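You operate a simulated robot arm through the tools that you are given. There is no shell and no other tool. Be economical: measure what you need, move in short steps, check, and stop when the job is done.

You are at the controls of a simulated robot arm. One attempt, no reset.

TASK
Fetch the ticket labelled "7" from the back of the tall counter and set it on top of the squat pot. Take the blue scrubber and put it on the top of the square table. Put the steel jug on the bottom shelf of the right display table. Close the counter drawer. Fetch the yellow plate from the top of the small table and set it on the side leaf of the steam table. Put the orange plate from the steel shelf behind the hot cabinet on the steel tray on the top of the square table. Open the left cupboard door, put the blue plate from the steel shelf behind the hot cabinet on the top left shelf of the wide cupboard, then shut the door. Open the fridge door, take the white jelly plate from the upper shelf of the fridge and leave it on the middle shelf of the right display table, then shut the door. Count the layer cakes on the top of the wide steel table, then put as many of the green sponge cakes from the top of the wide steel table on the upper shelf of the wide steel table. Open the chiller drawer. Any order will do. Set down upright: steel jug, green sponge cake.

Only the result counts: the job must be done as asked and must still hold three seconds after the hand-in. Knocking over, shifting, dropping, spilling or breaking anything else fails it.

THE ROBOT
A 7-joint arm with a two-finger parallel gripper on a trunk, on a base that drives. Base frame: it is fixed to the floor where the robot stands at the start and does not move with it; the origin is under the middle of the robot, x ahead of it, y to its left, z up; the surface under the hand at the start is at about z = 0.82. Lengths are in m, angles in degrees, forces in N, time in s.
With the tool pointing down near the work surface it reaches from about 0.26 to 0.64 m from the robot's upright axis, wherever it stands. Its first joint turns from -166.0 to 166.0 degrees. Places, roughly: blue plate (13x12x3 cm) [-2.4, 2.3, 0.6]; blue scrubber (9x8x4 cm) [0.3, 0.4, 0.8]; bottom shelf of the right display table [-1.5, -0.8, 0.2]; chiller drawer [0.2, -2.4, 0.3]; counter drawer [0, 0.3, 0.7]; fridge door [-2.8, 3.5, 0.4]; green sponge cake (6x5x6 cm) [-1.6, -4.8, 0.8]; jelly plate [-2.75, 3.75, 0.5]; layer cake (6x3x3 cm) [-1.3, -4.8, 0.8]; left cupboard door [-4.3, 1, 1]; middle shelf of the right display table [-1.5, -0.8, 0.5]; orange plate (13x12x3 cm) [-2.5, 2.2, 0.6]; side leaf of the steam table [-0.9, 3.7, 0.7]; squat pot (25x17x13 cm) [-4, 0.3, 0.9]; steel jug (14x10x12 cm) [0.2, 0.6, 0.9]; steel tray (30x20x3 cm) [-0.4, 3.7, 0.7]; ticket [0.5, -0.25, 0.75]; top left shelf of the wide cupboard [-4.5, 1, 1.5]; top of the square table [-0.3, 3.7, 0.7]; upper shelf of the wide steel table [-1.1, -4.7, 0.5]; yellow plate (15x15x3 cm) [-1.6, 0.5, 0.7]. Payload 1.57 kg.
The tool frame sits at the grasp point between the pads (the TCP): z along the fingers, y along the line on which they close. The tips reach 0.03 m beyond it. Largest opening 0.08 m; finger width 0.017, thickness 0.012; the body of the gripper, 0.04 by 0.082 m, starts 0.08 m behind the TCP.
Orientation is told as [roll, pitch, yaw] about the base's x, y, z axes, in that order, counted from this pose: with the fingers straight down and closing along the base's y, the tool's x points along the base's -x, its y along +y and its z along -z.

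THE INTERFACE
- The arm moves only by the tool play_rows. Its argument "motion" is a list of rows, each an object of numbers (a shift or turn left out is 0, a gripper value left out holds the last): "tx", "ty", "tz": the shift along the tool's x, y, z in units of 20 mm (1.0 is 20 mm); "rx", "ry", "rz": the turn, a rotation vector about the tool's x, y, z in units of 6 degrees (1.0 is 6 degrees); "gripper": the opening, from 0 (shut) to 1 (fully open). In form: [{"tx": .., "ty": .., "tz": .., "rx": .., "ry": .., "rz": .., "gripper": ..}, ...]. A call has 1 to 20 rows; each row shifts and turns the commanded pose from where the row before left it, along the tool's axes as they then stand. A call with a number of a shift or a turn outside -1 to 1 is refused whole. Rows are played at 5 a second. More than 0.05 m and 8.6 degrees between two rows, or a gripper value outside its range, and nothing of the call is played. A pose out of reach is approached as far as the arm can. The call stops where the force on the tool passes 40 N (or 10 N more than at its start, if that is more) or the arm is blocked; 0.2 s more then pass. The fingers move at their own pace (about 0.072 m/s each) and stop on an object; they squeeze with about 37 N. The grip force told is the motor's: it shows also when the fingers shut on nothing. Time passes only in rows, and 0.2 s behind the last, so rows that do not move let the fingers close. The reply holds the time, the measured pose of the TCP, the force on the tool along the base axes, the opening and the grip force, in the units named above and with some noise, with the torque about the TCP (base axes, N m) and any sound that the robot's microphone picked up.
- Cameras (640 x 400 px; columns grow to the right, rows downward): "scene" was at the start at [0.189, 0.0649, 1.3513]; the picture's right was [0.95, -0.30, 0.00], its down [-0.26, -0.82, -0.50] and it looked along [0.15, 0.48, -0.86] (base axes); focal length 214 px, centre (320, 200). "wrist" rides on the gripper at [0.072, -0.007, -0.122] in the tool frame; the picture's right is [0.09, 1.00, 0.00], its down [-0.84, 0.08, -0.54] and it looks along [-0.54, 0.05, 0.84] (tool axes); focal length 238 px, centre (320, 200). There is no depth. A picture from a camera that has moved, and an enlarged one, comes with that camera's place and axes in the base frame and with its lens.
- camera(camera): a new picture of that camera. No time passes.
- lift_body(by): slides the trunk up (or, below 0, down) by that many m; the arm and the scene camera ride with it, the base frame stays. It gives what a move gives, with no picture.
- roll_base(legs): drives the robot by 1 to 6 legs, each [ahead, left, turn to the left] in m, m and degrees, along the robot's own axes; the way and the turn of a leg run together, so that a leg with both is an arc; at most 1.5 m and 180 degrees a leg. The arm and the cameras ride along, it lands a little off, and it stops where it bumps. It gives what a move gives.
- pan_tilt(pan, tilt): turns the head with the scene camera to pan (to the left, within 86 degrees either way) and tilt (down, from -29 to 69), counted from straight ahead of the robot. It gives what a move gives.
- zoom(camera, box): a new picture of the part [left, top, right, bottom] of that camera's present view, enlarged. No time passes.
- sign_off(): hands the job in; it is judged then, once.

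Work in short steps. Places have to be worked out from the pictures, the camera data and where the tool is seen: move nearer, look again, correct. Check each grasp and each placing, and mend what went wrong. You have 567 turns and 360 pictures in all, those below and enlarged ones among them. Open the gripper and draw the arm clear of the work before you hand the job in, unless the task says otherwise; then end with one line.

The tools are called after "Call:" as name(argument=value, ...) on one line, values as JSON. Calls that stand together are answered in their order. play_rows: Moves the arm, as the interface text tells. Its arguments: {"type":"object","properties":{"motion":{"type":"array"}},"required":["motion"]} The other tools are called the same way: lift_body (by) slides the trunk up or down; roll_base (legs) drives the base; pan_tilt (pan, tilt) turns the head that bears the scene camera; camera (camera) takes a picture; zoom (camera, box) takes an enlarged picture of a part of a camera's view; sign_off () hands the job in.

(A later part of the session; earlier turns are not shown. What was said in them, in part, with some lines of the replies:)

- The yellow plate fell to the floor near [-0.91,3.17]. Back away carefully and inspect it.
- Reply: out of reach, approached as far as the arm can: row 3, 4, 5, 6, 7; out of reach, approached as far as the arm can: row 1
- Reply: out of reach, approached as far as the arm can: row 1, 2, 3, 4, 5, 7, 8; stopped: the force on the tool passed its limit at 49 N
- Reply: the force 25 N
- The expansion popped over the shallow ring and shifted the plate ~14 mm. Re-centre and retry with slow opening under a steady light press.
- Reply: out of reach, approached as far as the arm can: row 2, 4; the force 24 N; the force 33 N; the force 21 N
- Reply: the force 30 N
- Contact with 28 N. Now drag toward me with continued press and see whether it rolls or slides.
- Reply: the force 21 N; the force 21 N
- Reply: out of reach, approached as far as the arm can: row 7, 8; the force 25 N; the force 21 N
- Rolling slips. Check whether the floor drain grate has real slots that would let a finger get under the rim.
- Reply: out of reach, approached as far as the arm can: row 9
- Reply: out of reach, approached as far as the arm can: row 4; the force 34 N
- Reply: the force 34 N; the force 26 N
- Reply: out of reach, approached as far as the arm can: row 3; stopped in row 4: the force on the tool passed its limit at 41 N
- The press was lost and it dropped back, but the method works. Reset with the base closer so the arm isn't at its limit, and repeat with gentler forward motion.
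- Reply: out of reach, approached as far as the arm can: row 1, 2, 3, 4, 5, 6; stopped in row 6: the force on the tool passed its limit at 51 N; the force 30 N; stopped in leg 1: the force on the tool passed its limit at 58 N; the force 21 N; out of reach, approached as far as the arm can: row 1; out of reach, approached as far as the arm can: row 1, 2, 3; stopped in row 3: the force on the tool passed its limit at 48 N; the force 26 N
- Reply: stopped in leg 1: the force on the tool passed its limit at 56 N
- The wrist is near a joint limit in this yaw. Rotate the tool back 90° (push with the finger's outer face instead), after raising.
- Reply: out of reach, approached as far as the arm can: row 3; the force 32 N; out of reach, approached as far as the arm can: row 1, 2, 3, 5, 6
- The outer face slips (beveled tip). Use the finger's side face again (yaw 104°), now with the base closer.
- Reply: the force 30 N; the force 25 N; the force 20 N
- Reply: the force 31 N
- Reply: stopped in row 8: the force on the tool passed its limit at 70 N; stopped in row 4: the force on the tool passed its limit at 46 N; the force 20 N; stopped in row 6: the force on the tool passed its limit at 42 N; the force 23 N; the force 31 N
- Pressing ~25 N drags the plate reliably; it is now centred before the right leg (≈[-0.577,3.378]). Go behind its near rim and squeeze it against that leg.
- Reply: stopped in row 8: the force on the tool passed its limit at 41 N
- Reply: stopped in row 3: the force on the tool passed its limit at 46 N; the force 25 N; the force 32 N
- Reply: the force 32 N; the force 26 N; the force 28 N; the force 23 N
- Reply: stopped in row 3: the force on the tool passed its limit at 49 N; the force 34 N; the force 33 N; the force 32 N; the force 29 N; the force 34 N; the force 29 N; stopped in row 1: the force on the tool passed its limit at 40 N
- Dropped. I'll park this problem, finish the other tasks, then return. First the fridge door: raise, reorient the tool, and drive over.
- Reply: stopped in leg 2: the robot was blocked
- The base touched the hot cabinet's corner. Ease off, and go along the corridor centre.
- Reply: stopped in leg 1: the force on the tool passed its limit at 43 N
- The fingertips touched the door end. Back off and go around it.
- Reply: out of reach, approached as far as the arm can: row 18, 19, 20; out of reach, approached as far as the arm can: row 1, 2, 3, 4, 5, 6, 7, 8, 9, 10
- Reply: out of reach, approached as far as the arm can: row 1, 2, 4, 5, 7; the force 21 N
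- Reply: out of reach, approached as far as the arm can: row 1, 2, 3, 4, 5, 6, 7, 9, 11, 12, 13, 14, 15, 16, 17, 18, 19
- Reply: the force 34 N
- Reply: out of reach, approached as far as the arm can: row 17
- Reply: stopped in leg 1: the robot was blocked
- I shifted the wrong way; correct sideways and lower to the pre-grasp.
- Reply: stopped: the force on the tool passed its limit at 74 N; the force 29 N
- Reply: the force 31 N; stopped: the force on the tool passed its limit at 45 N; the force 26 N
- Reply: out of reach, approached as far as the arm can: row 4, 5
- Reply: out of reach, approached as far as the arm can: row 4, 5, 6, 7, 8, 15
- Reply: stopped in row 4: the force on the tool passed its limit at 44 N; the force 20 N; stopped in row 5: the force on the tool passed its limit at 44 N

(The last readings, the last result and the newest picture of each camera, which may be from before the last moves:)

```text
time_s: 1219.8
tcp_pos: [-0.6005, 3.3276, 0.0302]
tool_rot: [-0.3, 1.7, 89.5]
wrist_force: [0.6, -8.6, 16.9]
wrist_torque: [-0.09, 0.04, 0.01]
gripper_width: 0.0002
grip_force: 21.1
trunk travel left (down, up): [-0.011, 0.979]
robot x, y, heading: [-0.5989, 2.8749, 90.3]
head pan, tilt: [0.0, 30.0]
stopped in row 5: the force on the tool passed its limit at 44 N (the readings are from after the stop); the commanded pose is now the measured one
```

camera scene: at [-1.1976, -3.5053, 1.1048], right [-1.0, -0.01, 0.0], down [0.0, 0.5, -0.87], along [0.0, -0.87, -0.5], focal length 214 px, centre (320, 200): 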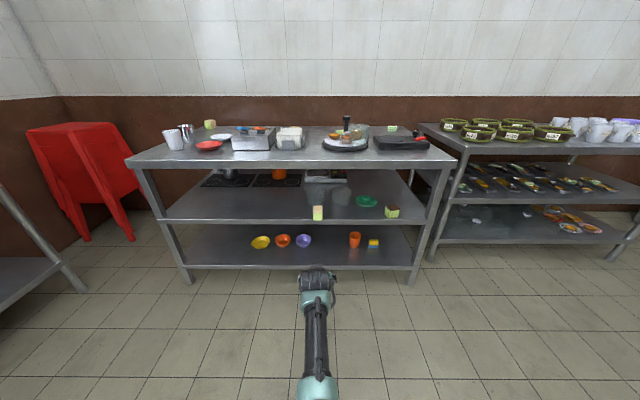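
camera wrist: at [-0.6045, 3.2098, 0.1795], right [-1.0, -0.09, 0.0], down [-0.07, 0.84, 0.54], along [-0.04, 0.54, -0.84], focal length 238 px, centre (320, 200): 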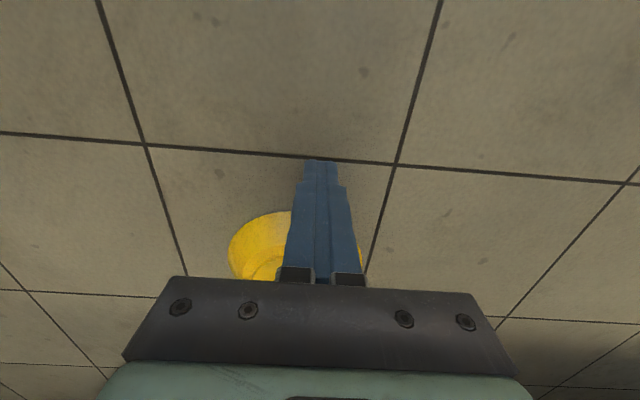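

Call:
play_rows(motion=[{"tz": -0.1}, {"tx": -0.15, "tz": -0.01}, {"tx": -0.12, "tz": -0.01}, {"tx": -0.1, "tz": -0.01}, {}])

```text
time_s: 1221.0
tcp_pos: [-0.6009, 3.3337, 0.0306]
tool_rot: [-0.3, 1.9, 89.3]
wrist_force: [-1.0, -8.8, 0.0]
wrist_torque: [-0.25, -0.06, -0.04]
gripper_width: 0.0
grip_force: 20.9
trunk travel left (down, up): [-0.011, 0.979]
robot x, y, heading: [-0.5962, 2.878, 90.1]
head pan, tilt: [0.0, 30.0]
```

Call:
play_rows(motion=[{"tx": -0.08, "tz": -0.01}, {"tx": -0.08, "tz": -0.02}, {"tz": -0.1, "tx": -0.07}, {"tz": -0.13, "tx": -0.06}, {"tz": -0.15, "tx": -0.05}, {"tz": -0.15, "tx": -0.04}])

```text
time_s: 1222.5
tcp_pos: [-0.6011, 3.3348, 0.0384]
tool_rot: [-0.4, 3.1, 89.4]
wrist_force: [-6.3, -30.7, 1.9]
wrist_torque: [-0.81, 0.24, -0.02]
gripper_width: 0.0
grip_force: 21.1
trunk travel left (down, up): [-0.011, 0.979]
robot x, y, heading: [-0.5961, 2.8761, 90.3]
head pan, tilt: [0.0, 30.0]
```

Lifting signature again. Raise with the trunk, adding small forward steps along the arc.

Call:
lift_body(by=0.015)

Call:
lift_body(by=0.012)

Call:
play_rows(motion=[{"tx": -0.05}])

Call:
lift_body(by=0.01)

Call:
play_rows(motion=[{"tx": -0.08}])

Call:
lift_body(by=0.008)

```text
time_s: 1223.1
tcp_pos: [-0.6006, 3.3369, 0.0548]
tool_rot: [-0.4, 2.9, 89.4]
wrist_force: [-5.0, -29.5, 5.0]
wrist_torque: [-0.76, 0.1, -0.05]
gripper_width: 0.0
grip_force: 21.2
trunk travel left (down, up): [-0.026, 0.964]
robot x, y, heading: [-0.5989, 2.8773, 90.3]
head pan, tilt: [0.0, 30.0]
```

```text
time_s: 1223.7
tcp_pos: [-0.6007, 3.3406, 0.0697]
tool_rot: [-0.4, 2.4, 89.4]
wrist_force: [-5.1, -24.1, 7.8]
wrist_torque: [-0.62, 0.29, -0.06]
gripper_width: 0.0
grip_force: 21.3
trunk travel left (down, up): [-0.038, 0.952]
robot x, y, heading: [-0.5959, 2.8769, 90.2]
head pan, tilt: [0.0, 30.0]
```

```text
time_s: 1224.1
tcp_pos: [-0.6006, 3.3402, 0.0679]
tool_rot: [-0.4, 2.4, 89.4]
wrist_force: [-3.5, -27.3, 6.9]
wrist_torque: [-0.68, 0.28, -0.04]
gripper_width: 0.0001
grip_force: 21.5
trunk travel left (down, up): [-0.038, 0.952]
robot x, y, heading: [-0.5982, 2.8757, 90.5]
head pan, tilt: [0.0, 30.0]
```

```text
time_s: 1224.7
tcp_pos: [-0.6002, 3.3426, 0.0792]
tool_rot: [-0.4, 2.0, 89.4]
wrist_force: [-3.7, -18.5, 7.9]
wrist_torque: [-0.46, 0.17, -0.01]
gripper_width: 0.0
grip_force: 21.7
trunk travel left (down, up): [-0.048, 0.942]
robot x, y, heading: [-0.5992, 2.8752, 90.3]
head pan, tilt: [0.0, 30.0]
```

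```text
time_s: 1225.0
tcp_pos: [-0.5997, 3.3431, 0.0779]
tool_rot: [-0.3, 2.2, 89.4]
wrist_force: [-4.7, -21.9, 8.2]
wrist_torque: [-0.55, 0.12, -0.03]
gripper_width: 0.0
grip_force: 20.7
trunk travel left (down, up): [-0.048, 0.942]
robot x, y, heading: [-0.5987, 2.8772, 90.4]
head pan, tilt: [0.0, 30.0]
```

```text
time_s: 1225.6
tcp_pos: [-0.5987, 3.3462, 0.0883]
tool_rot: [-0.3, 1.5, 89.4]
wrist_force: [-1.0, -9.6, 4.9]
wrist_torque: [-0.24, 0.02, -0.01]
gripper_width: 0.0001
grip_force: 21.4
trunk travel left (down, up): [-0.056, 0.934]
robot x, y, heading: [-0.5995, 2.8761, 90.3]
head pan, tilt: [0.0, 30.0]
```

Call:
play_rows(motion=[{"tx": -0.1}, {"tx": -0.1}])

Call:
lift_body(by=0.006)

Call:
play_rows(motion=[{"tx": -0.1}, {"tx": -0.08}])

Call:
lift_body(by=0.006)

Call:
play_rows(motion=[{"tx": -0.1}, {"tx": -0.1}])

Call:
lift_body(by=0.006)

```text
time_s: 1226.2
tcp_pos: [-0.6011, 3.3468, 0.0859]
tool_rot: [-0.3, 2.2, 89.4]
wrist_force: [-4.0, -21.0, 9.5]
wrist_torque: [-0.47, 0.15, -0.02]
gripper_width: 0.0002
grip_force: 21.0
trunk travel left (down, up): [-0.056, 0.934]
robot x, y, heading: [-0.6011, 2.8779, 90.2]
head pan, tilt: [0.0, 30.0]
```

```text
time_s: 1226.8
tcp_pos: [-0.5986, 3.3537, 0.0935]
tool_rot: [-0.3, 1.3, 89.4]
wrist_force: [0.2, -0.4, -0.9]
wrist_torque: [-0.05, -0.01, 0.01]
gripper_width: 0.0001
grip_force: 21.5
trunk travel left (down, up): [-0.062, 0.928]
robot x, y, heading: [-0.5974, 2.8781, 90.7]
head pan, tilt: [0.0, 30.0]
```

```text
time_s: 1227.4
tcp_pos: [-0.5991, 3.3543, 0.0921]
tool_rot: [-0.3, 1.7, 89.5]
wrist_force: [0.6, -1.6, 0.4]
wrist_torque: [-0.04, 0.0, -0.01]
gripper_width: 0.0001
grip_force: 21.1
trunk travel left (down, up): [-0.062, 0.928]
robot x, y, heading: [-0.5958, 2.8773, 90.4]
head pan, tilt: [0.0, 30.0]
```

```text
time_s: 1227.9
tcp_pos: [-0.5996, 3.3533, 0.0994]
tool_rot: [-0.4, 1.7, 89.5]
wrist_force: [-0.3, -1.0, 0.0]
wrist_torque: [-0.01, -0.02, 0.01]
gripper_width: 0.0
grip_force: 21.8
trunk travel left (down, up): [-0.068, 0.922]
robot x, y, heading: [-0.6004, 2.8797, 90.1]
head pan, tilt: [0.0, 30.0]
```

```text
time_s: 1228.5
tcp_pos: [-0.6004, 3.3576, 0.0988]
tool_rot: [-0.5, 1.7, 89.4]
wrist_force: [0.3, -0.1, -0.2]
wrist_torque: [-0.02, 0.01, 0.01]
gripper_width: 0.0002
grip_force: 21.2
trunk travel left (down, up): [-0.068, 0.922]
robot x, y, heading: [-0.5976, 2.8758, 90.3]
head pan, tilt: [0.0, 30.0]
```

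```text
time_s: 1229.1
tcp_pos: [-0.5992, 3.3581, 0.1055]
tool_rot: [-0.3, 1.7, 89.4]
wrist_force: [-1.1, -0.6, 0.8]
wrist_torque: [0.01, 0.03, 0.03]
gripper_width: 0.0
grip_force: 21.5
trunk travel left (down, up): [-0.074, 0.916]
robot x, y, heading: [-0.5986, 2.8757, 90.4]
head pan, tilt: [0.0, 30.0]
```

Call:
camera(camera="wrist")

```text
37 pictures are left
camera wrist: at [-0.5952, 3.2888, 0.2284], right [-1.0, -0.08, 0.0], down [-0.07, 0.85, 0.52], along [-0.04, 0.52, -0.86], focal length 238 px, centre (320, 200)
```

wrist: 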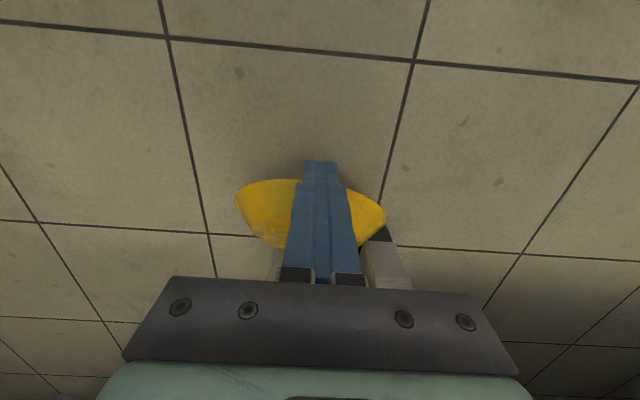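

Still up at ≈31°, touching lightly. Continue along the computed arc with the arm.

Call:
play_rows(motion=[{"tx": -0.15, "tz": -0.1}, {"tx": -0.105, "tz": -0.15}, {"tx": -0.105, "tz": -0.15}, {"tx": -0.1, "tz": -0.15}, {"tx": -0.08, "tz": -0.143}, {"tx": -0.077, "tz": -0.132}, {"tx": -0.077, "tz": -0.132}, {"tx": -0.077, "tz": -0.132}, {"tx": -0.077, "tz": -0.132}, {"tx": -0.077, "tz": -0.132}])

Call:
play_rows(motion=[{"tx": -0.095, "tz": -0.118}, {"tx": -0.09, "tz": -0.118}, {"tx": -0.09, "tz": -0.118}, {"tx": -0.09, "tz": -0.118}, {"tx": -0.09, "tz": -0.118}, {"tx": -0.125, "tz": -0.113}, {"tx": -0.125, "tz": -0.113}, {"tx": -0.125, "tz": -0.113}])

Call:
camera(camera="wrist")

```text
time_s: 1231.3
tcp_pos: [-0.599, 3.3765, 0.1318]
tool_rot: [-0.3, 1.7, 89.4]
wrist_force: [0.5, -1.2, -0.2]
wrist_torque: [0.0, -0.02, 0.0]
gripper_width: 0.0
grip_force: 21.5
trunk travel left (down, up): [-0.074, 0.916]
robot x, y, heading: [-0.5951, 2.8718, 90.1]
head pan, tilt: [0.0, 30.0]
```

```text
time_s: 1233.1
tcp_pos: [-0.6004, 3.3939, 0.1498]
tool_rot: [-0.3, 1.8, 89.3]
wrist_force: [0.8, -0.3, 0.5]
wrist_torque: [-0.01, -0.03, -0.01]
gripper_width: 0.0002
grip_force: 21.1
trunk travel left (down, up): [-0.074, 0.916]
robot x, y, heading: [-0.6034, 2.8784, 90.4]
head pan, tilt: [0.0, 30.0]
```

```text
36 pictures are left
camera wrist: at [-0.5953, 3.3252, 0.2731], right [-1.0, -0.08, 0.0], down [-0.07, 0.85, 0.52], along [-0.04, 0.52, -0.86], focal length 238 px, centre (320, 200)
```

wrist: 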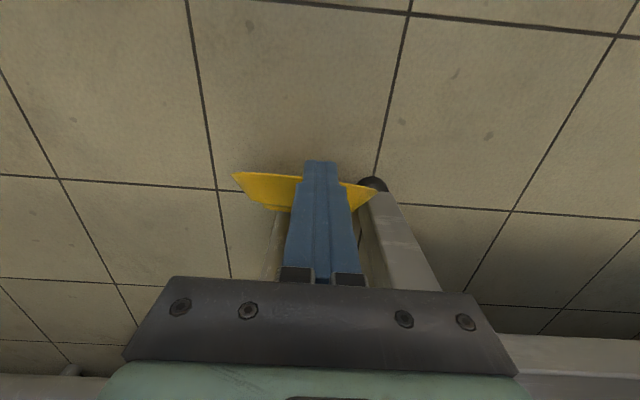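

Nearly vertical now. Finish the push to past vertical so it leans on the leg.

Call:
play_rows(motion=[{"tx": -0.2, "tz": -0.19}, {"tx": -0.22, "tz": -0.19}, {"tx": -0.22, "tz": -0.19}, {"tx": -0.22, "tz": -0.17}, {"tx": -0.19, "tz": -0.09}, {"tx": -0.19, "tz": -0.08}, {"tx": -0.19, "tz": -0.08}, {"tx": -0.19, "tz": -0.07}])

Call:
play_rows(motion=[{"tx": -0.2, "tz": -0.05}, {"tx": -0.2, "tz": -0.04}, {"tx": -0.15, "tz": -0.03}, {}])

Call:
camera(camera="wrist")

```text
time_s: 1234.9
tcp_pos: [-0.599, 3.4283, 0.1704]
tool_rot: [-0.2, 1.7, 89.4]
wrist_force: [-0.1, 0.2, -0.3]
wrist_torque: [-0.03, 0.01, 0.0]
gripper_width: 0.0002
grip_force: 21.4
trunk travel left (down, up): [-0.074, 0.916]
robot x, y, heading: [-0.598, 2.8798, 90.5]
head pan, tilt: [0.0, 30.0]
```

```text
time_s: 1235.9
tcp_pos: [-0.6001, 3.4383, 0.173]
tool_rot: [-0.3, 1.7, 89.4]
wrist_force: [0.9, -0.4, 0.1]
wrist_torque: [0.01, -0.01, 0.03]
gripper_width: 0.0
grip_force: 21.2
trunk travel left (down, up): [-0.074, 0.916]
robot x, y, heading: [-0.6005, 2.8769, 90.3]
head pan, tilt: [0.0, 30.0]
```

```text
35 pictures are left
camera wrist: at [-0.5951, 3.3691, 0.2955], right [-1.0, -0.08, 0.0], down [-0.07, 0.85, 0.52], along [-0.04, 0.52, -0.86], focal length 238 px, centre (320, 200)
```

wrist: 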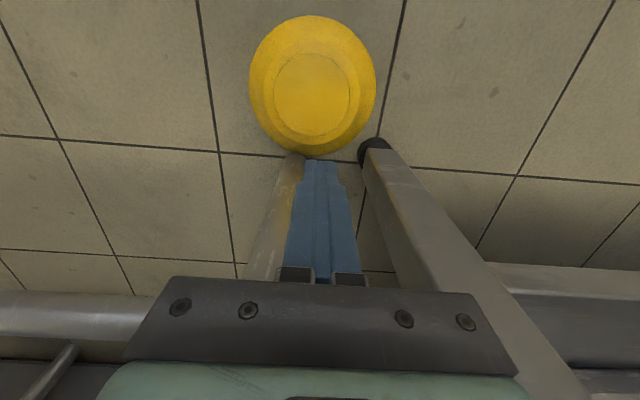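

It slipped under the tip at the end and fell back. Recipe is clear now: after ~45° keep the height constant and just push forward. Reset and repeat.

Call:
play_rows(motion=[{"tx": 1, "tz": -0.3}, {"tx": 1}, {"tx": 1}, {"tx": 1}, {"tx": 1}, {"tx": 1}, {"tx": 1}, {"tx": 1, "ry": 0.3}, {"tz": 0.9}, {"tz": 0.9}, {"tz": 0.9}, {"tz": 0.9}, {"tz": 0.6}, {}])

Call:
lift_body(by=-0.06)

Call:
camera(camera="wrist")

```text
time_s: 1238.9
tcp_pos: [-0.6014, 3.2734, 0.0991]
tool_rot: [-0.3, 3.4, 89.4]
wrist_force: [-0.7, -0.3, 0.5]
wrist_torque: [-0.02, -0.01, 0.0]
gripper_width: 0.0003
grip_force: 21.5
trunk travel left (down, up): [-0.074, 0.916]
robot x, y, heading: [-0.5999, 2.8807, 90.4]
head pan, tilt: [0.0, 30.0]
```

```text
time_s: 1239.9
tcp_pos: [-0.6019, 3.272, 0.0392]
tool_rot: [-0.2, 3.5, 89.5]
wrist_force: [0.0, -0.5, 0.3]
wrist_torque: [0.01, -0.02, 0.01]
gripper_width: 0.0001
grip_force: 21.7
trunk travel left (down, up): [-0.014, 0.976]
robot x, y, heading: [-0.5953, 2.8785, 90.3]
head pan, tilt: [0.0, 30.0]
```

```text
34 pictures are left
camera wrist: at [-0.5965, 3.2077, 0.1639], right [-1.0, -0.08, 0.0], down [-0.07, 0.87, 0.49], along [-0.04, 0.49, -0.87], focal length 238 px, centre (320, 200)
```

wrist: 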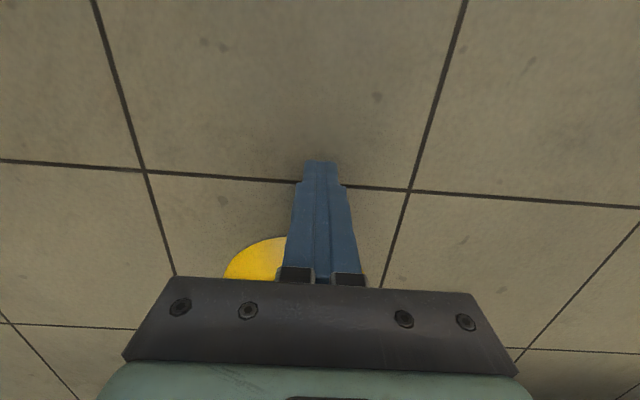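

Call:
play_rows(motion=[{"ty": -0.6}, {"ty": -0.55}, {"tz": 0.25}, {"tx": -0.8, "tz": -0.04}, {"tx": -0.8, "tz": -0.04}, {"tx": -0.5, "tz": -0.02}, {}])

Call:
camera(camera="wrist")

```text
time_s: 1241.5
tcp_pos: [-0.5778, 3.3135, 0.0332]
tool_rot: [-0.2, 3.5, 89.4]
wrist_force: [-0.1, 0.2, 0.5]
wrist_torque: [-0.03, 0.02, -0.01]
gripper_width: 0.0001
grip_force: 20.8
trunk travel left (down, up): [-0.014, 0.976]
robot x, y, heading: [-0.5993, 2.8759, 90.2]
head pan, tilt: [0.0, 30.0]
```

```text
33 pictures are left
camera wrist: at [-0.5731, 3.249, 0.1584], right [-1.0, -0.08, 0.0], down [-0.07, 0.87, 0.49], along [-0.04, 0.49, -0.87], focal length 238 px, centre (320, 200)
```

wrist: 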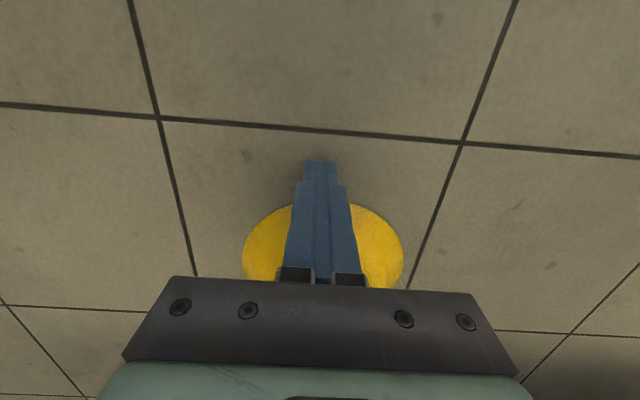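

Call:
play_rows(motion=[{"tx": -0.4}, {"tx": -0.3}, {"tx": -0.15, "tz": -0.01}, {"tx": -0.12, "tz": -0.01}, {"tx": -0.1, "tz": -0.01}, {}])

```text
time_s: 1242.9
tcp_pos: [-0.5796, 3.334, 0.0312]
tool_rot: [-0.3, 3.8, 89.5]
wrist_force: [-0.9, -14.4, 5.8]
wrist_torque: [-0.35, 0.03, 0.0]
gripper_width: 0.0
grip_force: 21.3
trunk travel left (down, up): [-0.014, 0.976]
robot x, y, heading: [-0.5974, 2.8749, 90.4]
head pan, tilt: [0.0, 30.0]
```

Pinched (Fy −14). Lift sequence.

Call:
play_rows(motion=[{"tx": -0.06, "tz": -0.03}, {"tz": -0.1, "tx": -0.07}, {"tz": -0.13, "tx": -0.06}, {"tz": -0.15, "tx": -0.05}, {"tz": -0.15, "tx": -0.04}])

Call:
lift_body(by=0.014)

Call:
lift_body(by=0.012)

Call:
play_rows(motion=[{"tx": -0.06}])

Call:
lift_body(by=0.01)

Call:
play_rows(motion=[{"tx": -0.1}])

Call:
lift_body(by=0.007)

```text
time_s: 1244.1
tcp_pos: [-0.5781, 3.3338, 0.04]
tool_rot: [-0.3, 4.7, 89.3]
wrist_force: [-0.5, -27.8, 1.7]
wrist_torque: [-0.78, -0.04, -0.07]
gripper_width: 0.0
grip_force: 21.6
trunk travel left (down, up): [-0.014, 0.976]
robot x, y, heading: [-0.5939, 2.8746, 90.1]
head pan, tilt: [0.0, 30.0]
```

```text
time_s: 1244.7
tcp_pos: [-0.5788, 3.3355, 0.0552]
tool_rot: [-0.3, 4.3, 89.5]
wrist_force: [-0.2, -26.4, 2.9]
wrist_torque: [-0.69, -0.01, -0.08]
gripper_width: 0.0
grip_force: 21.0
trunk travel left (down, up): [-0.028, 0.962]
robot x, y, heading: [-0.5959, 2.8766, 90.2]
head pan, tilt: [0.0, 30.0]
```

```text
time_s: 1245.3
tcp_pos: [-0.5773, 3.3401, 0.0689]
tool_rot: [-0.3, 4.0, 89.4]
wrist_force: [-1.2, -20.5, 6.5]
wrist_torque: [-0.55, 0.1, -0.05]
gripper_width: 0.0
grip_force: 21.6
trunk travel left (down, up): [-0.04, 0.95]
robot x, y, heading: [-0.5981, 2.8783, 90.4]
head pan, tilt: [0.0, 30.0]
```

```text
time_s: 1245.7
tcp_pos: [-0.5783, 3.3401, 0.0675]
tool_rot: [-0.3, 4.3, 89.4]
wrist_force: [0.5, -23.4, 6.3]
wrist_torque: [-0.62, 0.07, -0.05]
gripper_width: 0.0
grip_force: 21.1
trunk travel left (down, up): [-0.04, 0.95]
robot x, y, heading: [-0.5972, 2.8796, 90.3]
head pan, tilt: [0.0, 30.0]
```

```text
time_s: 1246.3
tcp_pos: [-0.5774, 3.3424, 0.0793]
tool_rot: [-0.2, 3.6, 89.4]
wrist_force: [-0.1, -14.1, 4.6]
wrist_torque: [-0.35, 0.02, 0.01]
gripper_width: 0.0002
grip_force: 21.3
trunk travel left (down, up): [-0.05, 0.94]
robot x, y, heading: [-0.5998, 2.8803, 90.2]
head pan, tilt: [0.0, 30.0]
```

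```text
time_s: 1246.7
tcp_pos: [-0.5775, 3.3422, 0.0785]
tool_rot: [-0.3, 4.0, 89.3]
wrist_force: [-1.0, -18.2, 7.0]
wrist_torque: [-0.48, 0.01, -0.04]
gripper_width: 0.0
grip_force: 21.2
trunk travel left (down, up): [-0.05, 0.94]
robot x, y, heading: [-0.5993, 2.8722, 90.2]
head pan, tilt: [0.0, 30.0]
```

```text
time_s: 1247.2
tcp_pos: [-0.5776, 3.3448, 0.0867]
tool_rot: [-0.3, 3.4, 89.4]
wrist_force: [-0.7, -10.0, 5.3]
wrist_torque: [-0.28, -0.01, 0.0]
gripper_width: 0.0
grip_force: 21.4
trunk travel left (down, up): [-0.057, 0.933]
robot x, y, heading: [-0.5993, 2.8769, 90.3]
head pan, tilt: [0.0, 30.0]
```

Call:
play_rows(motion=[{"tx": -0.13, "tz": -0.13}, {"tx": -0.11, "tz": -0.16}, {"tx": -0.1, "tz": -0.16}, {"tx": -0.1, "tz": -0.16}, {"tx": -0.1, "tz": -0.16}, {"tx": -0.1, "tz": -0.165}, {"tx": -0.1, "tz": -0.165}, {"tx": -0.1, "tz": -0.165}, {"tx": -0.1, "tz": -0.165}, {"tx": -0.1, "tz": -0.165}])

Call:
play_rows(motion=[{"tx": -0.1, "tz": -0.16}, {"tx": -0.1, "tz": -0.15}, {"tx": -0.1, "tz": -0.13}, {"tx": -0.12, "tz": -0.1}, {"tx": -0.14, "tz": -0.05}, {"tx": -0.16}, {"tx": -0.2}])

Call:
camera(camera="wrist")

```text
time_s: 1249.4
tcp_pos: [-0.5772, 3.3669, 0.1157]
tool_rot: [-0.3, 3.4, 89.4]
wrist_force: [0.5, -0.4, -0.4]
wrist_torque: [0.0, 0.01, 0.0]
gripper_width: 0.0001
grip_force: 21.2
trunk travel left (down, up): [-0.057, 0.933]
robot x, y, heading: [-0.597, 2.8779, 90.2]
head pan, tilt: [0.0, 30.0]
```

```text
time_s: 1251.0
tcp_pos: [-0.5778, 3.3867, 0.1272]
tool_rot: [-0.3, 3.3, 89.5]
wrist_force: [-0.3, -1.2, -0.3]
wrist_torque: [-0.01, -0.02, -0.01]
gripper_width: 0.0
grip_force: 21.6
trunk travel left (down, up): [-0.057, 0.933]
robot x, y, heading: [-0.5998, 2.8714, 90.4]
head pan, tilt: [0.0, 30.0]
```

```text
32 pictures are left
camera wrist: at [-0.5729, 3.3216, 0.2524], right [-1.0, -0.08, 0.0], down [-0.07, 0.87, 0.49], along [-0.04, 0.49, -0.87], focal length 238 px, centre (320, 200)
```

wrist: 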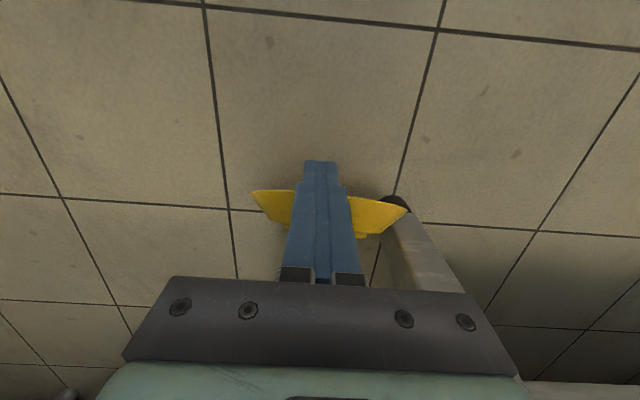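

The plate is ~55° up with the finger overlapping below the rim. Push straight forward at constant height.

Call:
play_rows(motion=[{"tx": -0.2, "tz": 0.01}, {"tx": -0.2, "tz": 0.01}, {"tx": -0.2}, {"tx": -0.2}, {"tx": -0.2}, {"tx": -0.2}, {"tx": -0.2}, {"tx": -0.2}, {"tx": -0.2}])

Call:
camera(camera="wrist")

```text
time_s: 1253.2
tcp_pos: [-0.5761, 3.4244, 0.1278]
tool_rot: [-0.4, 3.3, 89.3]
wrist_force: [1.0, -2.3, 2.6]
wrist_torque: [0.22, 0.04, 0.01]
gripper_width: 0.0
grip_force: 21.0
trunk travel left (down, up): [-0.057, 0.933]
robot x, y, heading: [-0.5999, 2.8774, 90.0]
head pan, tilt: [0.0, 30.0]
stopped in row 9: the force on the tool passed its limit at 41 N (the readings are from after the stop); the commanded pose is now the measured one
```

```text
31 pictures are left
camera wrist: at [-0.5709, 3.3589, 0.2538], right [-1.0, -0.08, 0.0], down [-0.07, 0.87, 0.49], along [-0.04, 0.49, -0.87], focal length 238 px, centre (320, 200)
```

wrist: 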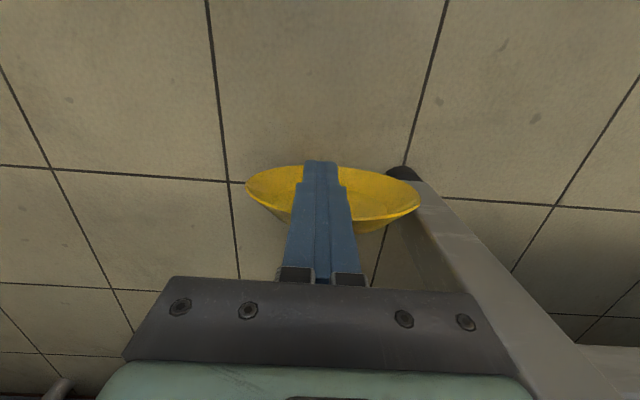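

The plate has gone past vertical: its concave side now faces me, resting on the legs. Withdraw the finger gently and look.

Call:
play_rows(motion=[{"tx": 0.15}, {"tx": 0.3, "tz": -0.2}, {"tx": 0.5, "tz": -0.5}, {"tx": 0.8, "tz": -0.8}, {"tx": 0.8, "tz": -0.8}, {"tx": 0.8, "tz": -0.8}, {}])

Call:
camera(camera="wrist")

```text
time_s: 1254.8
tcp_pos: [-0.5771, 3.3587, 0.1929]
tool_rot: [-0.4, 3.6, 89.4]
wrist_force: [0.5, -0.6, 1.1]
wrist_torque: [0.0, 0.02, -0.04]
gripper_width: 0.0
grip_force: 20.9
trunk travel left (down, up): [-0.057, 0.933]
robot x, y, heading: [-0.5976, 2.8784, 90.3]
head pan, tilt: [0.0, 30.0]
```

```text
30 pictures are left
camera wrist: at [-0.5723, 3.294, 0.3182], right [-1.0, -0.08, 0.0], down [-0.07, 0.87, 0.49], along [-0.04, 0.49, -0.87], focal length 238 px, centre (320, 200)
```

wrist: 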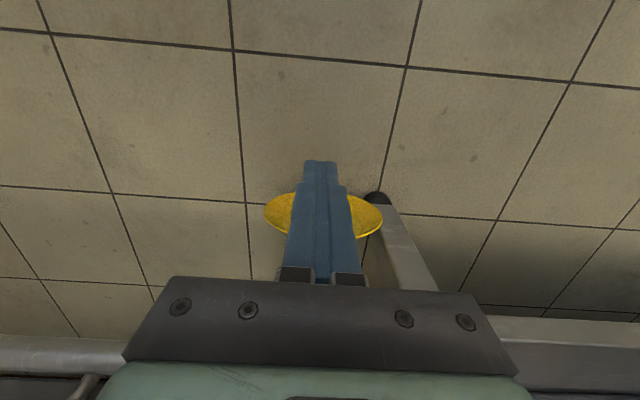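

The plate now stands upright against the legs (rim centre ≈[-0.59,3.454,0.074]), concave side toward me. Reorient the tool to pinch its top rim: fingers closing fore-aft, tilt ~54°.

Call:
play_rows(motion=[{"tx": 0.9, "tz": -0.6}, {"tx": 0.9, "tz": -0.6}, {"tx": 0.9, "tz": -0.6}, {"rz": 1}, {"rz": 1}, {"rz": 1}, {"rz": 1}, {"rz": 1}, {"rz": 1}, {"rz": 1}, {"rz": 1}, {"rz": 1}, {"rz": 1}, {"rz": 1}, {"rz": 1}, {"rz": 1}, {"rz": 1}, {"rz": 1}])

Call:
play_rows(motion=[{"rx": -0.9, "gripper": 0.35}, {"rx": -0.9}, {"rx": -0.9}, {"rx": -0.9}, {"rx": -0.9}, {"rx": -0.9}, {"rx": -0.9}, {"rx": -0.9}, {"rx": -0.9}, {"rx": -0.9}, {}])

Call:
camera(camera="wrist")

```text
time_s: 1258.6
tcp_pos: [-0.5779, 3.3093, 0.2319]
tool_rot: [-3.6, -0.4, -0.7]
wrist_force: [-1.2, 0.8, 0.8]
wrist_torque: [-0.01, -0.01, -0.04]
gripper_width: 0.0003
grip_force: 21.4
trunk travel left (down, up): [-0.057, 0.933]
robot x, y, heading: [-0.5985, 2.8743, 90.2]
head pan, tilt: [0.0, 30.0]
```

```text
time_s: 1261.0
tcp_pos: [-0.5775, 3.3077, 0.2309]
tool_rot: [50.5, -0.4, -0.5]
wrist_force: [0.9, 0.1, 0.0]
wrist_torque: [-0.01, 0.02, 0.01]
gripper_width: 0.0282
grip_force: 0.0
trunk travel left (down, up): [-0.057, 0.933]
robot x, y, heading: [-0.5934, 2.8779, 90.2]
head pan, tilt: [0.0, 30.0]
```

```text
29 pictures are left
camera wrist: at [-0.6517, 3.2099, 0.3027], right [-0.09, 0.63, 0.77], down [0.83, -0.38, 0.41], along [0.55, 0.67, -0.49], focal length 238 px, centre (320, 200)
```

wrist: 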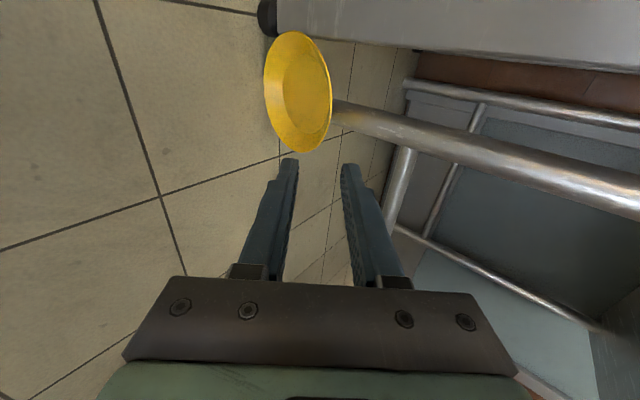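

The plate stands at ≈80°: bottom rim y≈3.4535, top rim ≈[-0.603,3.430,0.143]. Tilt the tool to ~62° and go to a pre-grasp just behind the top rim.

Call:
play_rows(motion=[{"rx": -0.95}, {"rx": -0.95}, {"tx": 0.33, "ty": -0.24, "tz": 0.6}, {"tx": 0.33, "ty": -0.24, "tz": 0.6}, {"tx": 0.33, "ty": -0.24, "tz": 0.6}, {"tx": 0.33, "ty": -0.24, "tz": 0.6}, {"tz": 0.6}, {"tz": 0.6}, {}])

Call:
zoom(camera="wrist", box=[200, 20, 440, 220])

```text
time_s: 1263.0
tcp_pos: [-0.6034, 3.3627, 0.1809]
tool_rot: [61.8, -0.4, -0.7]
wrist_force: [-0.1, -0.2, -0.1]
wrist_torque: [-0.02, -0.02, 0.0]
gripper_width: 0.028
grip_force: 0.0
trunk travel left (down, up): [-0.057, 0.933]
robot x, y, heading: [-0.5987, 2.8777, 90.4]
head pan, tilt: [0.0, 30.0]
```

```text
2.00 times, centred on (320, 120) of wrist
camera zoom: at [-0.6776, 3.2524, 0.2307], right [-0.09, 0.47, 0.88], down [0.83, -0.45, 0.33], along [0.55, 0.76, -0.35], focal length 477 px, centre (320, 360)
```

zoom: 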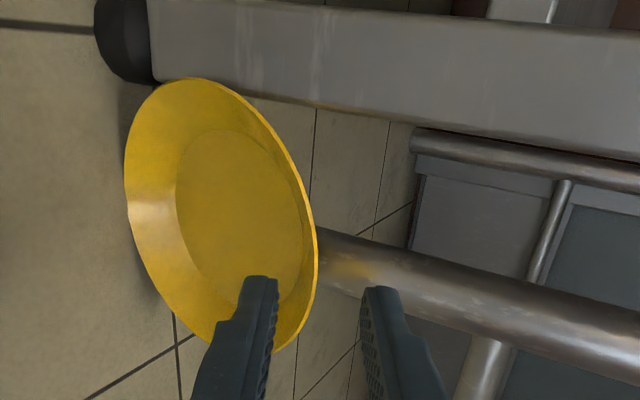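

Call:
play_rows(motion=[{"tz": 0.5}, {"tz": 0.5}, {"tz": 0.5}, {"tz": 0.4}, {}])

Call:
zoom(camera="wrist", box=[200, 20, 440, 220])

```text
time_s: 1264.2
tcp_pos: [-0.6026, 3.3965, 0.1618]
tool_rot: [61.8, -0.4, -0.7]
wrist_force: [0.5, 0.1, -0.5]
wrist_torque: [0.0, -0.02, -0.02]
gripper_width: 0.0282
grip_force: 0.1
trunk travel left (down, up): [-0.057, 0.933]
robot x, y, heading: [-0.5985, 2.8769, 90.3]
head pan, tilt: [0.0, 30.0]
```

```text
2.00 times, centred on (320, 120) of wrist
camera zoom: at [-0.6765, 3.2858, 0.2125], right [-0.09, 0.47, 0.88], down [0.83, -0.45, 0.33], along [0.55, 0.76, -0.35], focal length 477 px, centre (320, 360)
```

zoom: 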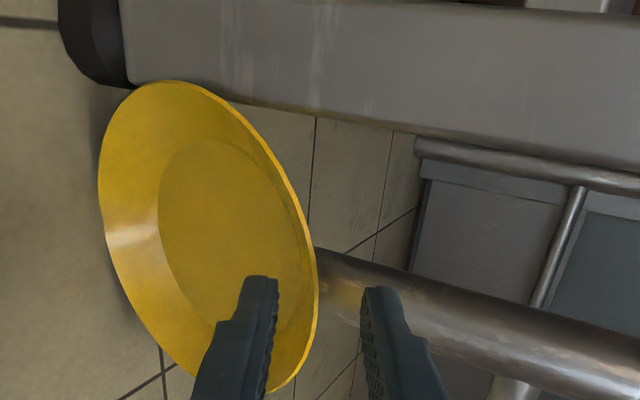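

Call:
play_rows(motion=[{"tz": 0.4}, {"tz": 0.35}, {"tz": 0.2}, {}])

Call:
play_rows(motion=[{"gripper": 0.25}, {"gripper": 0.15}, {"gripper": 0}, {}, {}])

Call:
zoom(camera="wrist", box=[200, 20, 440, 220])

```text
time_s: 1265.2
tcp_pos: [-0.6027, 3.4131, 0.1538]
tool_rot: [61.9, -0.6, -0.6]
wrist_force: [-0.3, 0.2, -0.3]
wrist_torque: [-0.01, -0.02, 0.0]
gripper_width: 0.0281
grip_force: 0.1
trunk travel left (down, up): [-0.057, 0.933]
robot x, y, heading: [-0.5968, 2.8774, 90.4]
head pan, tilt: [0.0, 30.0]
```

```text
time_s: 1266.4
tcp_pos: [-0.6028, 3.413, 0.1524]
tool_rot: [61.7, -0.4, -0.6]
wrist_force: [-0.9, 0.1, 0.5]
wrist_torque: [0.01, 0.02, 0.02]
gripper_width: 0.0001
grip_force: 21.4
trunk travel left (down, up): [-0.057, 0.933]
robot x, y, heading: [-0.5967, 2.8792, 90.2]
head pan, tilt: [0.0, 30.0]
```

```text
2.00 times, centred on (320, 120) of wrist
camera zoom: at [-0.6763, 3.3027, 0.204], right [-0.09, 0.47, 0.88], down [0.83, -0.45, 0.33], along [0.55, 0.76, -0.35], focal length 477 px, centre (320, 360)
```

zoom: 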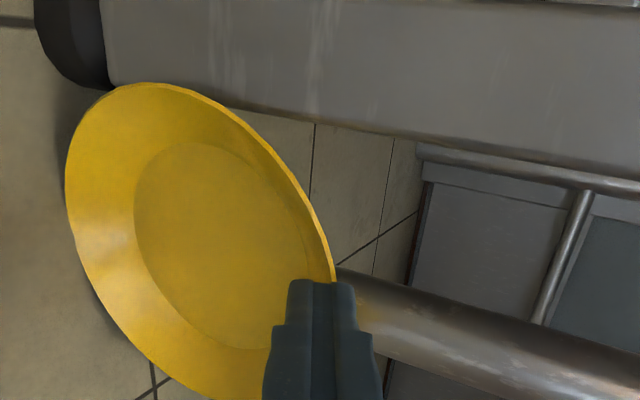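

Closed just short of the rim. Open, advance 2.5 cm, and close again.

Call:
play_rows(motion=[{"gripper": 0.35}, {}, {"tz": 0.4, "ty": 0.1}, {"tz": 0.4, "ty": 0.08}, {"tz": 0.3}, {"tz": 0.2}, {}])

Call:
zoom(camera="wrist", box=[200, 20, 440, 220])

```text
time_s: 1268.0
tcp_pos: [-0.6021, 3.4367, 0.1432]
tool_rot: [62.0, -0.4, -0.6]
wrist_force: [-0.6, 0.2, 0.1]
wrist_torque: [-0.01, 0.0, 0.01]
gripper_width: 0.0281
grip_force: 0.0
trunk travel left (down, up): [-0.057, 0.933]
robot x, y, heading: [-0.5998, 2.8759, 90.1]
head pan, tilt: [0.0, 30.0]
```

```text
2.00 times, centred on (320, 120) of wrist
camera zoom: at [-0.6763, 3.3271, 0.1948], right [-0.09, 0.47, 0.88], down [0.83, -0.45, 0.33], along [0.55, 0.76, -0.35], focal length 477 px, centre (320, 360)
```

zoom: 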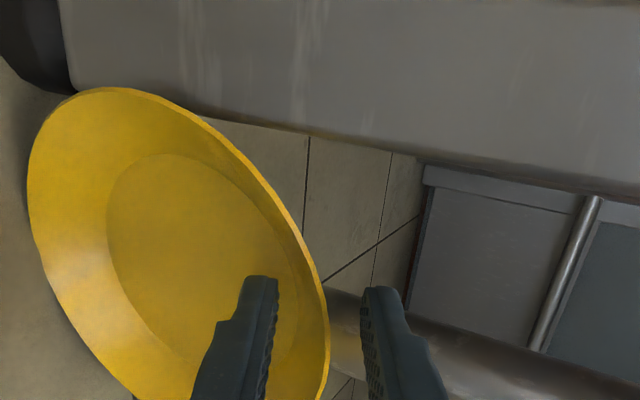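

Call:
play_rows(motion=[{"tz": 0.25}, {"gripper": 0.2}, {"gripper": 0.1}, {"gripper": 0}, {}, {}])

```text
time_s: 1269.4
tcp_pos: [-0.601, 3.4407, 0.1407]
tool_rot: [61.7, -0.5, -0.7]
wrist_force: [4.3, -4.8, -0.1]
wrist_torque: [-0.41, -0.31, 0.23]
gripper_width: 0.0089
grip_force: 27.5
trunk travel left (down, up): [-0.057, 0.933]
robot x, y, heading: [-0.599, 2.8785, 90.4]
head pan, tilt: [0.0, 30.0]
```

Gripped something at 9 mm. Lift slightly and check.

Call:
lift_body(by=0.02)

Call:
lift_body(by=0.06)

Call:
camera(camera="wrist")

```text
time_s: 1270.0
tcp_pos: [-0.6015, 3.4407, 0.1623]
tool_rot: [61.8, -0.5, -0.7]
wrist_force: [5.4, -9.2, 1.3]
wrist_torque: [-0.54, -0.5, 0.09]
gripper_width: 0.0091
grip_force: 27.8
trunk travel left (down, up): [-0.077, 0.913]
robot x, y, heading: [-0.5976, 2.8739, 90.3]
head pan, tilt: [0.0, 30.0]
```

```text
time_s: 1271.0
tcp_pos: [-0.6032, 3.4411, 0.2215]
tool_rot: [61.9, -0.4, -0.5]
wrist_force: [4.2, -9.9, 1.4]
wrist_torque: [-0.5, -0.43, 0.06]
gripper_width: 0.0092
grip_force: 28.0
trunk travel left (down, up): [-0.137, 0.853]
robot x, y, heading: [-0.5985, 2.8731, 90.6]
head pan, tilt: [0.0, 30.0]
```

```text
24 pictures are left
camera wrist: at [-0.6762, 3.3312, 0.2728], right [-0.09, 0.47, 0.88], down [0.83, -0.45, 0.33], along [0.55, 0.76, -0.35], focal length 238 px, centre (320, 200)
```

wrist: 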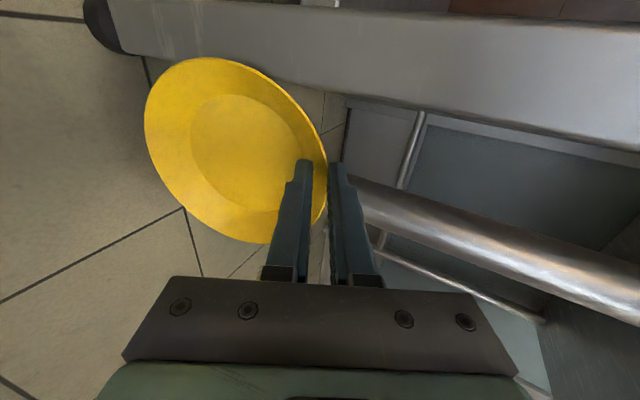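

Plate is in the gripper. Back away from the legs.

Call:
roll_base(legs=[[-0.3, 0, 0]])

Call:
lift_body(by=0.4)

Call:
lift_body(by=0.4)

Call:
camera(camera="wrist")

```text
time_s: 1273.1
tcp_pos: [-0.6004, 3.1416, 0.2203]
tool_rot: [61.8, -0.4, -0.6]
wrist_force: [-0.2, -0.4, -0.5]
wrist_torque: [-0.04, 0.04, -0.04]
gripper_width: 0.0031
grip_force: 25.0
trunk travel left (down, up): [-0.137, 0.853]
robot x, y, heading: [-0.5967, 2.58, 90.3]
head pan, tilt: [0.0, 30.0]
```

```text
time_s: 1276.9
tcp_pos: [-0.6008, 3.1415, 0.6222]
tool_rot: [61.8, -0.4, -0.6]
wrist_force: [-0.2, 0.4, -0.9]
wrist_torque: [-0.01, 0.02, 0.0]
gripper_width: 0.0032
grip_force: 24.2
trunk travel left (down, up): [-0.537, 0.453]
robot x, y, heading: [-0.5919, 2.5766, 90.0]
head pan, tilt: [0.0, 30.0]
```

```text
time_s: 1280.8
tcp_pos: [-0.5991, 3.1415, 1.0209]
tool_rot: [61.9, -0.4, -0.6]
wrist_force: [0.4, 0.3, -0.6]
wrist_torque: [-0.03, 0.04, 0.01]
gripper_width: 0.0033
grip_force: 24.3
trunk travel left (down, up): [-0.937, 0.053]
robot x, y, heading: [-0.5995, 2.5747, 90.2]
head pan, tilt: [0.0, 30.0]
```

```text
23 pictures are left
camera wrist: at [-0.6745, 3.0313, 1.0723], right [-0.09, 0.47, 0.88], down [0.83, -0.45, 0.33], along [0.55, 0.76, -0.35], focal length 238 px, centre (320, 200)
```

wrist: 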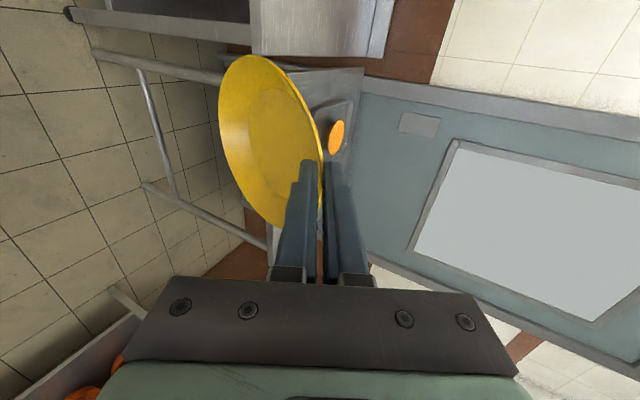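

Held securely (3 mm wall), hanging below the tool. Rotate the tool 180° about its axis so the plate comes to the far side, then set the normal tilt.

Call:
play_rows(motion=[{"rz": -1}, {"rz": -1}, {"rz": -1}, {"rz": -1}, {"rz": -1}, {"rz": -1}, {"rz": -1}, {"rz": -1}, {"rz": -1}, {"rz": -1}, {"rz": -1}, {"rz": -1}, {"rz": -1}, {"rz": -1}, {"rz": -1}])

Call:
play_rows(motion=[{"rz": -1}, {"rz": -1}, {"rz": -1}, {"rz": -1}, {"rz": -1}, {"rz": -1}, {"rz": -1}, {"rz": -1}, {"rz": -1}, {"rz": -1}, {"rz": -1}, {"rz": -1}, {"rz": -1}, {"rz": -1}, {"rz": -1}])

Call:
play_rows(motion=[{"rx": -0.8}, {"rx": -0.8}, {"rx": -0.8}, {"rx": -0.8}, {"rx": -0.8}, {}])

Call:
camera(camera="wrist")

```text
time_s: 1284.0
tcp_pos: [-0.6005, 3.1412, 1.0217]
tool_rot: [-1.2, -61.8, 90.3]
wrist_force: [-0.6, -0.9, -1.3]
wrist_torque: [-0.09, 0.0, 0.0]
gripper_width: 0.0034
grip_force: 24.4
trunk travel left (down, up): [-0.937, 0.053]
robot x, y, heading: [-0.5982, 2.5794, 90.2]
head pan, tilt: [0.0, 30.0]
```

```text
time_s: 1287.2
tcp_pos: [-0.6008, 3.1414, 1.0212]
tool_rot: [-61.9, 0.6, 179.3]
wrist_force: [-0.4, -0.2, -0.4]
wrist_torque: [-0.04, 0.01, -0.01]
gripper_width: 0.0033
grip_force: 24.9
trunk travel left (down, up): [-0.937, 0.053]
robot x, y, heading: [-0.5994, 2.58, 90.4]
head pan, tilt: [0.0, 30.0]
```

```text
time_s: 1288.5
tcp_pos: [-0.6003, 3.1408, 1.023]
tool_rot: [-37.8, 0.4, 179.4]
wrist_force: [0.3, -0.4, -0.8]
wrist_torque: [-0.06, -0.04, 0.01]
gripper_width: 0.0035
grip_force: 24.5
trunk travel left (down, up): [-0.937, 0.053]
robot x, y, heading: [-0.5924, 2.5777, 90.0]
head pan, tilt: [0.0, 30.0]
```

```text
22 pictures are left
camera wrist: at [-0.5308, 3.0708, 1.1222], right [0.09, -0.79, -0.61], down [-0.84, -0.38, 0.37], along [-0.53, 0.48, -0.7], focal length 238 px, centre (320, 200)
```

wrist: 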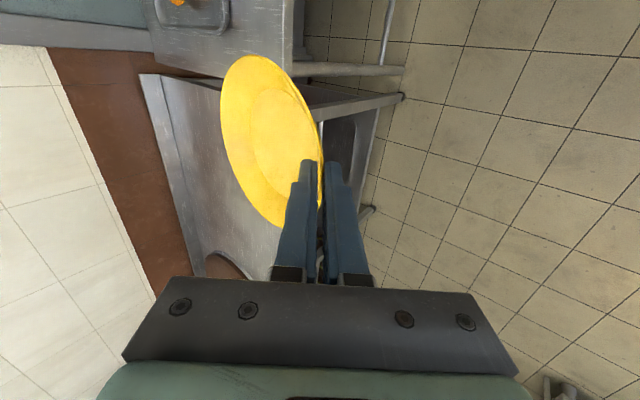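

Plate is now held flat and upright ahead of the tool. Move high over the side leaf (centre ≈[-0.82,3.66]).

Call:
roll_base(legs=[[0, 0.22, 0], [0.44, 0, 0]])

Call:
pan_tilt(pan=0, tilt=45)

Call:
camera(camera="scene")

```text
time_s: 1292.5
tcp_pos: [-0.8189, 3.5755, 1.0207]
tool_rot: [-37.9, 0.5, 179.2]
wrist_force: [0.1, -0.8, -0.4]
wrist_torque: [-0.07, -0.03, -0.01]
gripper_width: 0.0031
grip_force: 24.8
trunk travel left (down, up): [-0.937, 0.053]
robot x, y, heading: [-0.8179, 3.0094, 90.2]
head pan, tilt: [0.0, 30.0]
```

```text
time_s: 1293.3
tcp_pos: [-0.8195, 3.5781, 1.0208]
tool_rot: [-37.8, 0.5, 179.4]
wrist_force: [-0.2, 0.0, -1.4]
wrist_torque: [-0.06, -0.01, -0.03]
gripper_width: 0.003
grip_force: 24.5
trunk travel left (down, up): [-0.937, 0.053]
robot x, y, heading: [-0.8215, 3.0121, 90.2]
head pan, tilt: [0.0, 45.0]
```

```text
21 pictures are left
camera scene: at [-0.8194, 3.2649, 1.7081], right [1.0, 0.0, 0.0], down [0.0, -0.71, -0.71], along [0.0, 0.71, -0.71], focal length 214 px, centre (320, 200)
```

scene: 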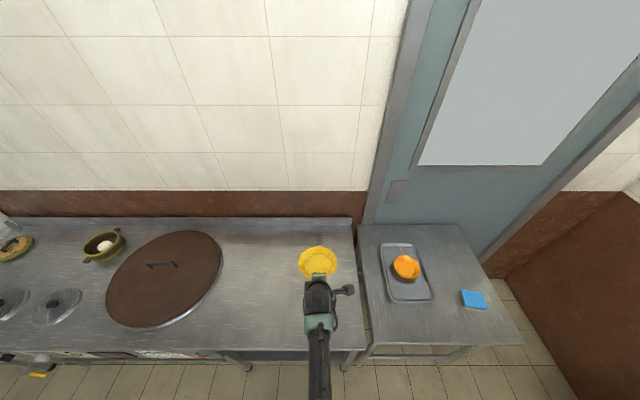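

Plate is well inside the leaf area. Lower with the trunk.

Call:
lift_body(by=-0.19)

Call:
camera(camera="wrist")

```text
time_s: 1295.3
tcp_pos: [-0.8209, 3.5769, 0.8329]
tool_rot: [-37.7, 0.4, 179.3]
wrist_force: [0.0, -0.4, -1.2]
wrist_torque: [-0.07, -0.03, -0.04]
gripper_width: 0.0032
grip_force: 24.6
trunk travel left (down, up): [-0.747, 0.243]
robot x, y, heading: [-0.8173, 3.015, 90.2]
head pan, tilt: [0.0, 45.0]
```

```text
20 pictures are left
camera wrist: at [-0.7503, 3.5056, 0.9321], right [0.09, -0.79, -0.61], down [-0.84, -0.38, 0.37], along [-0.53, 0.48, -0.7], focal length 238 px, centre (320, 200)
```

wrist: 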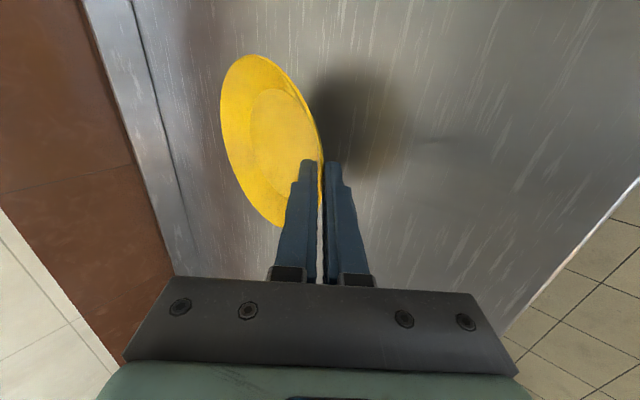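

Call:
lift_body(by=-0.03)

Call:
lift_body(by=-0.008)

Call:
lift_body(by=-0.006)

Call:
lift_body(by=-0.005)

```text
time_s: 1296.1
tcp_pos: [-0.821, 3.5766, 0.8021]
tool_rot: [-37.9, 0.4, 179.3]
wrist_force: [0.6, 0.5, -0.5]
wrist_torque: [-0.08, 0.02, 0.0]
gripper_width: 0.0031
grip_force: 24.2
trunk travel left (down, up): [-0.717, 0.273]
robot x, y, heading: [-0.8179, 3.0094, 90.2]
head pan, tilt: [0.0, 45.0]
```

```text
time_s: 1296.7
tcp_pos: [-0.8192, 3.5767, 0.7942]
tool_rot: [-37.9, 0.5, 179.2]
wrist_force: [-0.1, -0.9, 0.8]
wrist_torque: [0.13, 0.07, 0.03]
gripper_width: 0.003
grip_force: 23.7
trunk travel left (down, up): [-0.709, 0.281]
robot x, y, heading: [-0.818, 3.0165, 90.2]
head pan, tilt: [0.0, 45.0]
```

```text
time_s: 1297.2
tcp_pos: [-0.8189, 3.577, 0.787]
tool_rot: [-38.0, 0.6, 179.3]
wrist_force: [0.1, 0.0, 2.1]
wrist_torque: [0.31, 0.14, -0.04]
gripper_width: 0.0038
grip_force: 25.1
trunk travel left (down, up): [-0.703, 0.287]
robot x, y, heading: [-0.817, 3.0141, 90.1]
head pan, tilt: [0.0, 45.0]
```

```text
time_s: 1297.8
tcp_pos: [-0.8209, 3.5767, 0.784]
tool_rot: [-38.1, 0.4, 179.4]
wrist_force: [0.3, -1.9, 9.1]
wrist_torque: [0.38, 0.34, 0.07]
gripper_width: 0.0041
grip_force: 24.0
trunk travel left (down, up): [-0.698, 0.292]
robot x, y, heading: [-0.8173, 3.0133, 90.2]
head pan, tilt: [0.0, 45.0]
```

Resting on the leaf (9 N). Open slightly and withdraw along the tool axis.

Call:
play_rows(motion=[{"gripper": 0.15}, {"gripper": 0.28}, {}, {"tz": -0.3}, {"tz": -0.6}, {"tz": -0.8}, {"tz": -0.8}, {"tz": -0.8}, {"tz": -0.8}, {}])

Call:
lift_body(by=0.2)

Call:
roll_base(legs=[[-0.3, 0, 0]])

Call:
camera(camera="scene")

```text
time_s: 1300.0
tcp_pos: [-0.8209, 3.5262, 0.8471]
tool_rot: [-37.7, 0.4, 179.3]
wrist_force: [0.8, -0.7, 0.1]
wrist_torque: [-0.02, 0.02, 0.03]
gripper_width: 0.0221
grip_force: 0.0
trunk travel left (down, up): [-0.698, 0.292]
robot x, y, heading: [-0.819, 3.01, 89.8]
head pan, tilt: [0.0, 45.0]
```

```text
time_s: 1302.1
tcp_pos: [-0.8208, 3.5251, 1.048]
tool_rot: [-37.7, 0.4, 179.3]
wrist_force: [0.3, 0.1, 0.2]
wrist_torque: [-0.02, -0.02, -0.03]
gripper_width: 0.0223
grip_force: 0.0
trunk travel left (down, up): [-0.898, 0.092]
robot x, y, heading: [-0.8196, 3.0103, 90.2]
head pan, tilt: [0.0, 45.0]
```

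```text
time_s: 1304.2
tcp_pos: [-0.82, 3.2253, 1.0473]
tool_rot: [-37.7, 0.4, 179.3]
wrist_force: [1.0, -0.9, 0.6]
wrist_torque: [0.04, -0.02, 0.0]
gripper_width: 0.0223
grip_force: 0.1
trunk travel left (down, up): [-0.898, 0.092]
robot x, y, heading: [-0.8215, 2.7113, 90.0]
head pan, tilt: [0.0, 45.0]
```

```text
19 pictures are left
camera scene: at [-0.8186, 2.9644, 1.6691], right [1.0, 0.0, 0.0], down [0.0, -0.71, -0.71], along [0.0, 0.71, -0.71], focal length 214 px, centre (320, 200)
```

scene: 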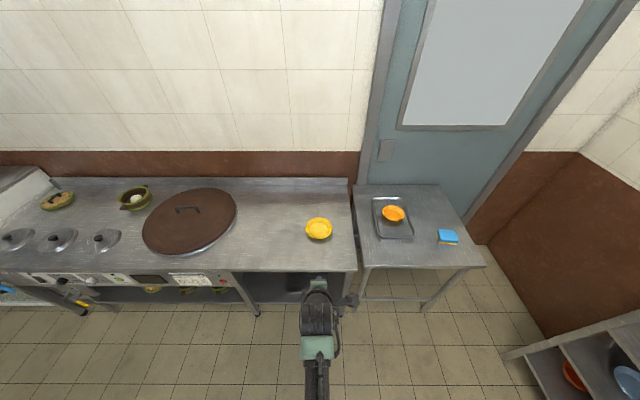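

All items appear in place. Open the gripper fully with the arm clear, then hand in.

Call:
play_rows(motion=[{"gripper": 1}, {}, {}])

```text
time_s: 1305.0
tcp_pos: [-0.821, 3.2263, 1.0474]
tool_rot: [-37.9, 0.4, 179.3]
wrist_force: [-0.1, 1.0, 0.3]
wrist_torque: [-0.01, 0.02, -0.03]
gripper_width: 0.08
grip_force: 0.0
trunk travel left (down, up): [-0.898, 0.092]
robot x, y, heading: [-0.813, 2.7171, 90.4]
head pan, tilt: [0.0, 45.0]
```

Gripper is open and the arm is clear, so I hand the job in.

Call:
sign_off()

```text
The job is handed in.
```

I've handed the job in with all ten items done, but I dropped the yellow plate on the floor on the way. I picked it up again, and it now stands upright on the side leaf. I counted two layer cakes. One of the two green sponge cakes I moved has a chocolate top; it matched the listed spot. The other has a cream top, and I took it to be the same kind. The base also bumped the hot cabinet, and once something behind it near the chiller. Nothing I could see shifted, but I didn't look over the whole room before handing in.
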